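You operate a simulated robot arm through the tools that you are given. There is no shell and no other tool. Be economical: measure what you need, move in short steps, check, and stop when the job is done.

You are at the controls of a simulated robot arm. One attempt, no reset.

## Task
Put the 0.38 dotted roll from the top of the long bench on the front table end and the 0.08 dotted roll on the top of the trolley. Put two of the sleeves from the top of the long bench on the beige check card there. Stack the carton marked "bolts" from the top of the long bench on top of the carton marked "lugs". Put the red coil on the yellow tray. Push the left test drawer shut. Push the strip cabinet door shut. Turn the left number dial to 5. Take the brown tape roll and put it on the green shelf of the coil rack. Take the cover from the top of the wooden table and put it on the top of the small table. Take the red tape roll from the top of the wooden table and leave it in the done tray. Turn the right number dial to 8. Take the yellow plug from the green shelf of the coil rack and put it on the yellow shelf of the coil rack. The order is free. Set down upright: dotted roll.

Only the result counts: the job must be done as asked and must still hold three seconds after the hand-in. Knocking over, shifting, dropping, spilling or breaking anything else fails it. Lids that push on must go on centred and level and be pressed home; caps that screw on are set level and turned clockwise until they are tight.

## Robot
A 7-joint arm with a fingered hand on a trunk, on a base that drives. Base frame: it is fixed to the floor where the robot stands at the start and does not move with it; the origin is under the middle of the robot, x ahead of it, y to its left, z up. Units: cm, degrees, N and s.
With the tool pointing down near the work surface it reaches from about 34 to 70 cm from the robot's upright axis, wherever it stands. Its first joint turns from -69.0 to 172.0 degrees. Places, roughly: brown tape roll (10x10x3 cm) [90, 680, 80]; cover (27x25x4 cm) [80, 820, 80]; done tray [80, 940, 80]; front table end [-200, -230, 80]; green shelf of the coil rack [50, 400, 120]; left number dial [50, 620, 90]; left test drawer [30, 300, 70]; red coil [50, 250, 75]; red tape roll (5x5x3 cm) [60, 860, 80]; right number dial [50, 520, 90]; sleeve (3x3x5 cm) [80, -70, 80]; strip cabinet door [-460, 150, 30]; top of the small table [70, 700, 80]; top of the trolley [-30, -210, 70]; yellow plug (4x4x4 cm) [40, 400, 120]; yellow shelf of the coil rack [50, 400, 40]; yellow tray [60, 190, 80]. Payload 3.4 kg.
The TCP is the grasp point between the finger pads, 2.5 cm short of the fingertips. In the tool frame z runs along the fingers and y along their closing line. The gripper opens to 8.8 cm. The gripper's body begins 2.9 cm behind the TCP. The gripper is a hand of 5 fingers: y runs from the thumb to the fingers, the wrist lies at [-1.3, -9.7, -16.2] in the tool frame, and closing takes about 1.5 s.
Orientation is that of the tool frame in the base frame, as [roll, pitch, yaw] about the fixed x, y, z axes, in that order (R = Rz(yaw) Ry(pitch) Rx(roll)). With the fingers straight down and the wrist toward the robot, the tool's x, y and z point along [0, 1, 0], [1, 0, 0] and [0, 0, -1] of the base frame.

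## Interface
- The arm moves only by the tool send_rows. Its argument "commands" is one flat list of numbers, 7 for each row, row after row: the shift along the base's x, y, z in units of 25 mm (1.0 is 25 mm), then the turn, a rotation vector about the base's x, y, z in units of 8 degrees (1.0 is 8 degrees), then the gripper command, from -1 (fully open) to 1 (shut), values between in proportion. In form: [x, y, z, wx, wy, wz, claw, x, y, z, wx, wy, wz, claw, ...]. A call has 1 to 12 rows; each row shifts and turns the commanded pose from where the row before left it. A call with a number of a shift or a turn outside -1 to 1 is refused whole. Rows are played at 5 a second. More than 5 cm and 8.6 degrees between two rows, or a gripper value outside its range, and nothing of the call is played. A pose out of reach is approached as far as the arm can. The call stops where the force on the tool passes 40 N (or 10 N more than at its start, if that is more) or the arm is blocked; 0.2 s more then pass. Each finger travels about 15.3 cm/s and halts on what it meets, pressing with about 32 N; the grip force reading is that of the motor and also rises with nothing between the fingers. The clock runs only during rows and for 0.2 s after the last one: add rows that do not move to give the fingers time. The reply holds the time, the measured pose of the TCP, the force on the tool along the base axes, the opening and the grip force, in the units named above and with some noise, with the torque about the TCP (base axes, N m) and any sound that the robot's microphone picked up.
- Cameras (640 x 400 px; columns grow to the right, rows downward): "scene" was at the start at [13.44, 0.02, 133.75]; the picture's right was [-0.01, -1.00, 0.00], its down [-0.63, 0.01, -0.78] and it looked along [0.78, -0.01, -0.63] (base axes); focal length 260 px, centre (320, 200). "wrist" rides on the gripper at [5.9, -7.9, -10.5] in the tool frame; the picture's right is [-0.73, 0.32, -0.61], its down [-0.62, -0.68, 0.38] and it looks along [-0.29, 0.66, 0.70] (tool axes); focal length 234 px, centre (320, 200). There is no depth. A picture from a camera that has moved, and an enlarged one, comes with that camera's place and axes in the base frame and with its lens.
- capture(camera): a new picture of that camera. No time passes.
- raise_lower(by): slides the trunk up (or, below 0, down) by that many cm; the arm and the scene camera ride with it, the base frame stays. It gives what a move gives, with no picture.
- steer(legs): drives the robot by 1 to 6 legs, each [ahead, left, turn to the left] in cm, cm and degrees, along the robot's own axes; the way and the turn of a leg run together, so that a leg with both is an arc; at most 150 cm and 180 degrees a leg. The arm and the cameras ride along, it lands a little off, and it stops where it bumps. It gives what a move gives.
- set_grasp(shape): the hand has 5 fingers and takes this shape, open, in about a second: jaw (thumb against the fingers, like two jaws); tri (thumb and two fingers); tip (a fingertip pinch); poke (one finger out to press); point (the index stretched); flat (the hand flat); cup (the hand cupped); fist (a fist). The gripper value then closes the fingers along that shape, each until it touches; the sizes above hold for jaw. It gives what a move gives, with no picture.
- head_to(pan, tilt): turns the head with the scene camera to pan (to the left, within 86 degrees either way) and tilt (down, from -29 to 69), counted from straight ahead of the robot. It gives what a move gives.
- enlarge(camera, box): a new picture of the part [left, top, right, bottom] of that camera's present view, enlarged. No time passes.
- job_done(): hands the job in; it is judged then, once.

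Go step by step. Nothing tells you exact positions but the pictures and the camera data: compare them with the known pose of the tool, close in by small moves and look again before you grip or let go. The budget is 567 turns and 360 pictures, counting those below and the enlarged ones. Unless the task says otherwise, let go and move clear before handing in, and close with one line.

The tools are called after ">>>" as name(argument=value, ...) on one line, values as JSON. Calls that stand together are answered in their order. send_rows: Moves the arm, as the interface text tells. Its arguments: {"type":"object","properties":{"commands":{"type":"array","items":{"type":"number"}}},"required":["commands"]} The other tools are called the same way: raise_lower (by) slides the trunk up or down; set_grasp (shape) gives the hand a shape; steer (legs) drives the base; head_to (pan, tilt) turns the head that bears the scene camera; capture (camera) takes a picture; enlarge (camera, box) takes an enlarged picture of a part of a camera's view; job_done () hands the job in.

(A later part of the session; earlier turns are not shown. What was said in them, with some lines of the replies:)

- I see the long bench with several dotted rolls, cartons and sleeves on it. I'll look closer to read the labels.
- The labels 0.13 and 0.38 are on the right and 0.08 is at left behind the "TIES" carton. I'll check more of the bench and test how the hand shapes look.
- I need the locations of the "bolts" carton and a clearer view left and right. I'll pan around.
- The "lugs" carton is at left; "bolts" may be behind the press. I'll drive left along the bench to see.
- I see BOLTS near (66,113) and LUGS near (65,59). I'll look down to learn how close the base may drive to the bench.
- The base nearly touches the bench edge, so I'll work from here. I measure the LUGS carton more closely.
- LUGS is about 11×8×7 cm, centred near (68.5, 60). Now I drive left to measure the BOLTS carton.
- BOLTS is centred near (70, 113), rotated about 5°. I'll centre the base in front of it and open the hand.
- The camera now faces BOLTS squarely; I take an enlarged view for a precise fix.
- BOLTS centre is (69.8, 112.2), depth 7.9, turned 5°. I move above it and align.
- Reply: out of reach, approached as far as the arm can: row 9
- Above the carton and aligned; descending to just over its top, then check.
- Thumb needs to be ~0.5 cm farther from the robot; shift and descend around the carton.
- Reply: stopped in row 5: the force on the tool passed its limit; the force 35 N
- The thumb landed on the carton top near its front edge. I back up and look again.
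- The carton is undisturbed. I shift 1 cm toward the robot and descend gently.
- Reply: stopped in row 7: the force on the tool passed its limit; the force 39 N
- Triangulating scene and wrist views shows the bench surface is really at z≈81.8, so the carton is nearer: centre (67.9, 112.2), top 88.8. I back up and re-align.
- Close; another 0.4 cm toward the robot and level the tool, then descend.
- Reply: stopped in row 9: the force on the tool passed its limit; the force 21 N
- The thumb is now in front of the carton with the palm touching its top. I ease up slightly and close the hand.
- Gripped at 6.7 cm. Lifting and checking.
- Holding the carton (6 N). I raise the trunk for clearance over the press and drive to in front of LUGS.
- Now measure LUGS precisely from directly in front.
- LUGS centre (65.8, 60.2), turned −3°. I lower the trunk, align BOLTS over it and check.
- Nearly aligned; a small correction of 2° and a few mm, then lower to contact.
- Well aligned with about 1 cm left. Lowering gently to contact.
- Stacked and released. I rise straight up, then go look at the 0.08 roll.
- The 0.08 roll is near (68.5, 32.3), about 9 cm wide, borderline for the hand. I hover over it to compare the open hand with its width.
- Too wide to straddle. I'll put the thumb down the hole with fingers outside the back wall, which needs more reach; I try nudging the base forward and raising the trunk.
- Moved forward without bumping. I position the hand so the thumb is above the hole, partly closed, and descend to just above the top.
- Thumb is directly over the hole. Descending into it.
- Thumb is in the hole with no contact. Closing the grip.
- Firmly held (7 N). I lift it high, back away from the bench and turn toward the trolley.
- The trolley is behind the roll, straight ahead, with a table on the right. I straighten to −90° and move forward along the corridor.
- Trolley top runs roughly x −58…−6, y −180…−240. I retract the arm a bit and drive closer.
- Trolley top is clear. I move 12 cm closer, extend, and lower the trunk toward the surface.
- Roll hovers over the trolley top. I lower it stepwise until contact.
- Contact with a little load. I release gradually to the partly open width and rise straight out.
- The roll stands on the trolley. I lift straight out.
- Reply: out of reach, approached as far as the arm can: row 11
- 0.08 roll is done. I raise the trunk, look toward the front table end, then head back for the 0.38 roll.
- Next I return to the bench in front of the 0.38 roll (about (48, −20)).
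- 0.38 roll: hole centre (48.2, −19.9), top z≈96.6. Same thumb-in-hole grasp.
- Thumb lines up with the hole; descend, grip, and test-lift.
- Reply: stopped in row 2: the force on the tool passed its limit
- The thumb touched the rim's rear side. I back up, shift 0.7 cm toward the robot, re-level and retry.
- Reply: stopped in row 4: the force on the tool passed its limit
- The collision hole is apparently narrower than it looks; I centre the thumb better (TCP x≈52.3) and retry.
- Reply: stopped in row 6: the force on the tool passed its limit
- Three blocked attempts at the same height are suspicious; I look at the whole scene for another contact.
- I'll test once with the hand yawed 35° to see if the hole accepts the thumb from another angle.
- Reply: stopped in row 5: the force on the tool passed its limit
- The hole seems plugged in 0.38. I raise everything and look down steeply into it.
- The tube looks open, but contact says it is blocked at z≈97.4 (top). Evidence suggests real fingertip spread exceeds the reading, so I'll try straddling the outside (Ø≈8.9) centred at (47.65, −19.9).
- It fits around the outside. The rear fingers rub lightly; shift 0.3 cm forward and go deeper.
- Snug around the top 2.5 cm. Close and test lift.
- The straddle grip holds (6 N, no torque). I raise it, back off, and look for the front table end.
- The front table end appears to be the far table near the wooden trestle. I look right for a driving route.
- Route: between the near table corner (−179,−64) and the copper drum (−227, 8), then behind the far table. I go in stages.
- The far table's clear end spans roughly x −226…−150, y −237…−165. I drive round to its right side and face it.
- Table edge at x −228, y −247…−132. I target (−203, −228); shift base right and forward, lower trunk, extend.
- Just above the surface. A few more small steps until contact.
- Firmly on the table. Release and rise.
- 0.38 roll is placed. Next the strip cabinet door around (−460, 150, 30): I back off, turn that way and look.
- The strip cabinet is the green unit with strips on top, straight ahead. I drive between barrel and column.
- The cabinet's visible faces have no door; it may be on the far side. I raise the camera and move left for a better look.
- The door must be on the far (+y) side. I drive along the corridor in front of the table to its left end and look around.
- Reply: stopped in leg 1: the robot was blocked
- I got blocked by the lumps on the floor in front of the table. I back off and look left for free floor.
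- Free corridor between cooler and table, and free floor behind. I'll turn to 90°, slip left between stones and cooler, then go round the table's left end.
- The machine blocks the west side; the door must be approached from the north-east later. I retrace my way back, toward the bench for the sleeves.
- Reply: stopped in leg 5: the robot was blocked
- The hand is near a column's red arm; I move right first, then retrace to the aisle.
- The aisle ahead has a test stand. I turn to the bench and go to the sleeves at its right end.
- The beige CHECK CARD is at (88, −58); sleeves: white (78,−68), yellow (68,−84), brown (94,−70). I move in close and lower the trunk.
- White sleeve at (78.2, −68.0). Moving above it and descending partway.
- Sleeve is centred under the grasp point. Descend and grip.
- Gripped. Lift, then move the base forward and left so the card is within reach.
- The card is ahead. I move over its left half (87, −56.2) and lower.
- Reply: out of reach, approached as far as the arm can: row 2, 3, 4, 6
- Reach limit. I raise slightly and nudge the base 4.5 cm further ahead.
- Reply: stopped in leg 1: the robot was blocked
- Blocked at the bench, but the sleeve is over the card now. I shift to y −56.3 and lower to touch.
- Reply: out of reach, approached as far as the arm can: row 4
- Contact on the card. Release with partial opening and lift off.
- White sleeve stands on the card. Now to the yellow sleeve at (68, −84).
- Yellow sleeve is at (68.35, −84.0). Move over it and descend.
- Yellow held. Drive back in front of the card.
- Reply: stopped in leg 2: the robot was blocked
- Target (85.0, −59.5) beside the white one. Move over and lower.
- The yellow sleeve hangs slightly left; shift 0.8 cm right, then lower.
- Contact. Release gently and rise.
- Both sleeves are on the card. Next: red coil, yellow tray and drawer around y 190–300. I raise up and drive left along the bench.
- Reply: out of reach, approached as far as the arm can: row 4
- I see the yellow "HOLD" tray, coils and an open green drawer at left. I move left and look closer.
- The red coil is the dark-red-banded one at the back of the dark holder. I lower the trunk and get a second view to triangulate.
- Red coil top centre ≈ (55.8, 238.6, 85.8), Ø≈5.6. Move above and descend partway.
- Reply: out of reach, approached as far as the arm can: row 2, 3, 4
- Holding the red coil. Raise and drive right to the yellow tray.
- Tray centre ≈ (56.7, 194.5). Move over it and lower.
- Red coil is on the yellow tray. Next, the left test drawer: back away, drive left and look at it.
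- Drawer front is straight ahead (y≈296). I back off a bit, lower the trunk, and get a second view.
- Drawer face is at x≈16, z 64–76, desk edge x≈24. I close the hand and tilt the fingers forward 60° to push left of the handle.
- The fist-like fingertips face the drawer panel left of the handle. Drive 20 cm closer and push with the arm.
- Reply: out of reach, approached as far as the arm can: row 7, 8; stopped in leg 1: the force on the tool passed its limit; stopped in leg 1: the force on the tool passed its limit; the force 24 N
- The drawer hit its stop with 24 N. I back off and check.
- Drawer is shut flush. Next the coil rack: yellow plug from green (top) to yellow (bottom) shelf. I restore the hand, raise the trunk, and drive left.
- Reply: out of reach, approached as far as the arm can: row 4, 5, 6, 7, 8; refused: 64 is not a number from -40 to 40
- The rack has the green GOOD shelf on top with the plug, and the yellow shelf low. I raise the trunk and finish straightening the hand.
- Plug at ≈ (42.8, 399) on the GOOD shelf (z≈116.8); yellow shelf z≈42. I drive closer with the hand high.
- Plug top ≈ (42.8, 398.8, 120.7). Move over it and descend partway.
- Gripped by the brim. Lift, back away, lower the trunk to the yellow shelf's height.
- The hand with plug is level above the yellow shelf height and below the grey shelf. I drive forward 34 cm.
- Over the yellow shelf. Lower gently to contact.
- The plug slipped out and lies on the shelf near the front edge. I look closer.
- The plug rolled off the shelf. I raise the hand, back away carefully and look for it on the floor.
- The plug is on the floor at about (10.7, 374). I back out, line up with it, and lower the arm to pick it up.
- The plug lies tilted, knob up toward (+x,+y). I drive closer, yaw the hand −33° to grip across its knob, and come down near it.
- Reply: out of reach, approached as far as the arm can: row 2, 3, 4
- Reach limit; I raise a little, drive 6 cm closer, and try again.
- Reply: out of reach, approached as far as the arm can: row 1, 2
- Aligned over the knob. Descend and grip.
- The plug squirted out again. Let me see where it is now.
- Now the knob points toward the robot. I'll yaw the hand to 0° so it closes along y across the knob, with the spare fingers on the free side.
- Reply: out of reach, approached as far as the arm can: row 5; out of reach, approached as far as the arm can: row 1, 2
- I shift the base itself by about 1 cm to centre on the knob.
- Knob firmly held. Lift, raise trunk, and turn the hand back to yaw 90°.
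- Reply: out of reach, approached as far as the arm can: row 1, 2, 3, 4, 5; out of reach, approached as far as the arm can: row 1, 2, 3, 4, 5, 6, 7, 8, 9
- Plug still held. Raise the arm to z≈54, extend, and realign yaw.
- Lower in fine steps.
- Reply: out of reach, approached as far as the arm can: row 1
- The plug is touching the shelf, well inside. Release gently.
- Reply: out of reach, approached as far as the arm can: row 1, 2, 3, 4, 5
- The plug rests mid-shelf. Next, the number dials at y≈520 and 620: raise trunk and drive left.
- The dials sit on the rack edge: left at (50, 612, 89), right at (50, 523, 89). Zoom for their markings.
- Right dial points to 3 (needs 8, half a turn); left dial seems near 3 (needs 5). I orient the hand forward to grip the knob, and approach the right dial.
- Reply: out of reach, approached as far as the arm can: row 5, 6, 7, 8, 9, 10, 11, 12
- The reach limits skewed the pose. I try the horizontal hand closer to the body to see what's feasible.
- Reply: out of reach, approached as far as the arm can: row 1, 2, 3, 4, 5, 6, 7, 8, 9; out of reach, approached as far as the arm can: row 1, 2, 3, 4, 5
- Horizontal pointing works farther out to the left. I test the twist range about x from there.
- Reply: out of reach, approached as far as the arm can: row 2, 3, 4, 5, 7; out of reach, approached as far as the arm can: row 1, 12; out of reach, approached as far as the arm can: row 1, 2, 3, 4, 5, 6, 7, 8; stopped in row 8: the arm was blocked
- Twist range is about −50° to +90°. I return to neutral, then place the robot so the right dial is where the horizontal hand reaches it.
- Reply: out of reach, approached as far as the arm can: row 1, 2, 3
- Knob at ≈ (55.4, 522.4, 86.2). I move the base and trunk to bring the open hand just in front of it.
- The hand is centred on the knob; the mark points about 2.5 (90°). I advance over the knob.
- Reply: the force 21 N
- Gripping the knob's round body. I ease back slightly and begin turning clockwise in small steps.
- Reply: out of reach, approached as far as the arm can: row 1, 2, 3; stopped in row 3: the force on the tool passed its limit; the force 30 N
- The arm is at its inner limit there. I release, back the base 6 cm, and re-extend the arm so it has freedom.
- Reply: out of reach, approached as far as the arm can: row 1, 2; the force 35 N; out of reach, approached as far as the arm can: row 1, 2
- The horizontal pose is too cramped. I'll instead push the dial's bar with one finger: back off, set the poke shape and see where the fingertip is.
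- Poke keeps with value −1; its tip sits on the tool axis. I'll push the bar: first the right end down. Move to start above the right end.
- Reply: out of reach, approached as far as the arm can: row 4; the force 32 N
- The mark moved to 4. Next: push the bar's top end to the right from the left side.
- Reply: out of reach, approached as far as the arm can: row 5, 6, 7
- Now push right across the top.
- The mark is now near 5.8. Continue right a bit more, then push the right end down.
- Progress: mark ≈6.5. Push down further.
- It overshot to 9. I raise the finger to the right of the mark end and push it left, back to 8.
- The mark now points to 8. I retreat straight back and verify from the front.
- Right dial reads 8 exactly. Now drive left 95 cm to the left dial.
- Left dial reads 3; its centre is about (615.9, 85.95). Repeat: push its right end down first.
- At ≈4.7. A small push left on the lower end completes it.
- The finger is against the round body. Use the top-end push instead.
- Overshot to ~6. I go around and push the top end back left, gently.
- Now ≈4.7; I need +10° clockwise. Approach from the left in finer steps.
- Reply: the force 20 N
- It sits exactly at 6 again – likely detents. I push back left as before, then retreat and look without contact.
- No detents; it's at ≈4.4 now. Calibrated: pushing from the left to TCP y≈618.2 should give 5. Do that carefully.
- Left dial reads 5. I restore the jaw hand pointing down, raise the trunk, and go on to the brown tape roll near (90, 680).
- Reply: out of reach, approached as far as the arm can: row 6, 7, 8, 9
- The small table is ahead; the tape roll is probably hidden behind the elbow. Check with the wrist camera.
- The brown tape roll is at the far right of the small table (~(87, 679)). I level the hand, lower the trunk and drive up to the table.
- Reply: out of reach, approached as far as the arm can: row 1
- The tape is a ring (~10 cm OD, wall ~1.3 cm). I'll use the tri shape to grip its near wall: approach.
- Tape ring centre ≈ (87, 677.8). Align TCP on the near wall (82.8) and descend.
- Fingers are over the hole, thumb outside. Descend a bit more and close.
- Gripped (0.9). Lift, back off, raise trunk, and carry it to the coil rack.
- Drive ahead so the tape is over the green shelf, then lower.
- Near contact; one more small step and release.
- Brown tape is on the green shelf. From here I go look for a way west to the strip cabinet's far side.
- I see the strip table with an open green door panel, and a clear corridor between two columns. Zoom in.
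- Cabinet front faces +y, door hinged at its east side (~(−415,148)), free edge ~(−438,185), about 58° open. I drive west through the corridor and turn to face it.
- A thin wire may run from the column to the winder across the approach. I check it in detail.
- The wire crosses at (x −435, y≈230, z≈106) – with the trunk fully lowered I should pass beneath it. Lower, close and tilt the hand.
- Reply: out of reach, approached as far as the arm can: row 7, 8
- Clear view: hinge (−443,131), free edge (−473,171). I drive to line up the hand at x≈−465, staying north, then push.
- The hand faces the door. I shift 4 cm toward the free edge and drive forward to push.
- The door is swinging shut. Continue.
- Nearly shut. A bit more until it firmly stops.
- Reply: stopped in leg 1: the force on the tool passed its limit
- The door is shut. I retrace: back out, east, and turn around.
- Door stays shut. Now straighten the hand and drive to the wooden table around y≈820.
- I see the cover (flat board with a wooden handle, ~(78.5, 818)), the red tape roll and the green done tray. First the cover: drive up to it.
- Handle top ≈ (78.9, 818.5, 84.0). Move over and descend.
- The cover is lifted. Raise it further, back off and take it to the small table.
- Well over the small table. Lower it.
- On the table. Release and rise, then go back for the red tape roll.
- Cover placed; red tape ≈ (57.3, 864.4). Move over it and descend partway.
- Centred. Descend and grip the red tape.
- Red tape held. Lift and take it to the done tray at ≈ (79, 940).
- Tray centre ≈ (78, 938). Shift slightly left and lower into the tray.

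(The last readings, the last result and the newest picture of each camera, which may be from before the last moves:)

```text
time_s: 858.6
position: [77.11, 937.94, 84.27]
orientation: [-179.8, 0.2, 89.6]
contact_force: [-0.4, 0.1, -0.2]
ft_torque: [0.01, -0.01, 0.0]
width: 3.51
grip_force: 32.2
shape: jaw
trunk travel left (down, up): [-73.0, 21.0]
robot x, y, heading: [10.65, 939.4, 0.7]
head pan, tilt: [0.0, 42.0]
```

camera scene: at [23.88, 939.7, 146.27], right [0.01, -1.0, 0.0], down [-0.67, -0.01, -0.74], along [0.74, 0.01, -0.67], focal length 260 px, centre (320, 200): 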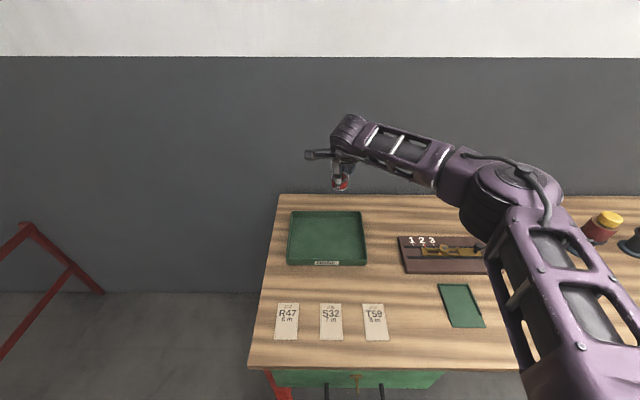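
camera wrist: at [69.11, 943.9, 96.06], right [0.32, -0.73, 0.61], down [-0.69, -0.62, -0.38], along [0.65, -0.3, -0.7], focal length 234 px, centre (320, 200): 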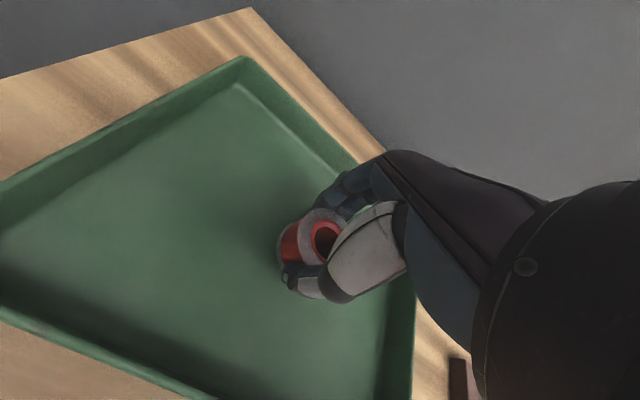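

>>> send_rows(commands=[0, 0, -0.12, 0, 0, 0, 1, 0, 0, 0, 0, 0, 0, 1])

>>> send_rows(commands=[0, 0, -0.1, 0, 0, 0, 1, 0, 0, 0, 0, 0, 0, 1])

```text
time_s: 859.2
position: [77.03, 937.85, 84.0]
orientation: [-179.9, 0.2, 89.7]
contact_force: [-0.6, 0.3, -0.7]
ft_torque: [-0.02, -0.01, -0.02]
width: 3.54
grip_force: 32.1
shape: jaw
trunk travel left (down, up): [-73.0, 21.0]
robot x, y, heading: [10.68, 939.71, 0.6]
head pan, tilt: [0.0, 42.0]
```

```text
time_s: 859.8
position: [77.03, 937.87, 83.87]
orientation: [-180.0, 0.2, 89.6]
contact_force: [-0.2, -0.3, 2.9]
ft_torque: [-0.01, -0.07, 0.03]
width: 3.56
grip_force: 31.9
shape: jaw
trunk travel left (down, up): [-73.0, 21.0]
robot x, y, heading: [10.56, 939.33, 0.7]
head pan, tilt: [0.0, 42.0]
```

Contact with the tray floor. Release and rise.

>>> send_rows(commands=[0, 0, 0, 0, 0, 0, 0.3, 0, 0, 0, 0, 0, 0, 0, 0, 0, 0, 0, 0, 0, -0.4, 0, 0, 0, 0, 0, 0, -0.4, 0, 0, 0.4, 0, 0, 0, -0.4, 0, 0, 0.8, 0, 0, 0, -0.4, 0, 0, 1, 0, 0, 0, -0.4, 0, 0, 1, 0, 0, 0, -0.4, 0, 0, 1, 0, 0, 0, -0.4, 0, 0, 1, 0, 0, 0, -0.4, 0, 0, 1, 0, 0, 0, -0.4, 0, 0, 1, 0, 0, 0, -0.4])

>>> capture(camera="wrist")

```text
time_s: 862.4
position: [76.97, 937.79, 101.7]
orientation: [-179.9, 0.3, 89.7]
contact_force: [0.2, -1.1, 0.2]
ft_torque: [-0.02, -0.04, 0.01]
width: 6.13
grip_force: 0.1
shape: jaw
trunk travel left (down, up): [-73.0, 21.0]
robot x, y, heading: [10.44, 939.73, 0.5]
head pan, tilt: [0.0, 42.0]
```

```text
53 pictures are left
camera wrist: at [69.06, 943.81, 112.37], right [0.32, -0.73, 0.61], down [-0.69, -0.62, -0.38], along [0.65, -0.3, -0.7], focal length 234 px, centre (320, 200)
```

wrist: 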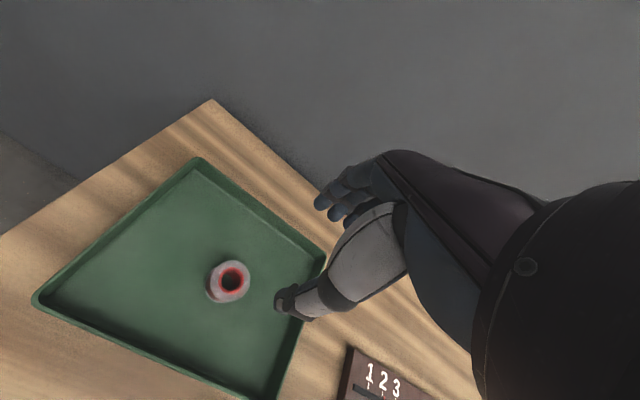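

The red tape is in the done tray and every task is complete. I back clear and hand in.

>>> steer(legs=[[-45, 0, 0]])

>>> job_done()

```text
time_s: 865.2
position: [31.17, 937.27, 101.71]
orientation: [-179.7, 0.2, 89.5]
contact_force: [0.2, -0.9, -0.3]
ft_torque: [-0.01, 0.0, 0.02]
width: 6.13
grip_force: 0.0
shape: jaw
trunk travel left (down, up): [-73.0, 21.0]
robot x, y, heading: [-35.16, 939.06, 0.6]
head pan, tilt: [0.0, 42.0]
```

```text
The job is handed in.
```

I did every item on the list and handed the job in, but the yellow plug rolled off the yellow shelf onto the floor on the first try; I picked it up and set it on its side in the middle of that shelf. The left dial reads about 3° short of 5, and I took "front table end" to be the clear end of the table at about (-205, -229).
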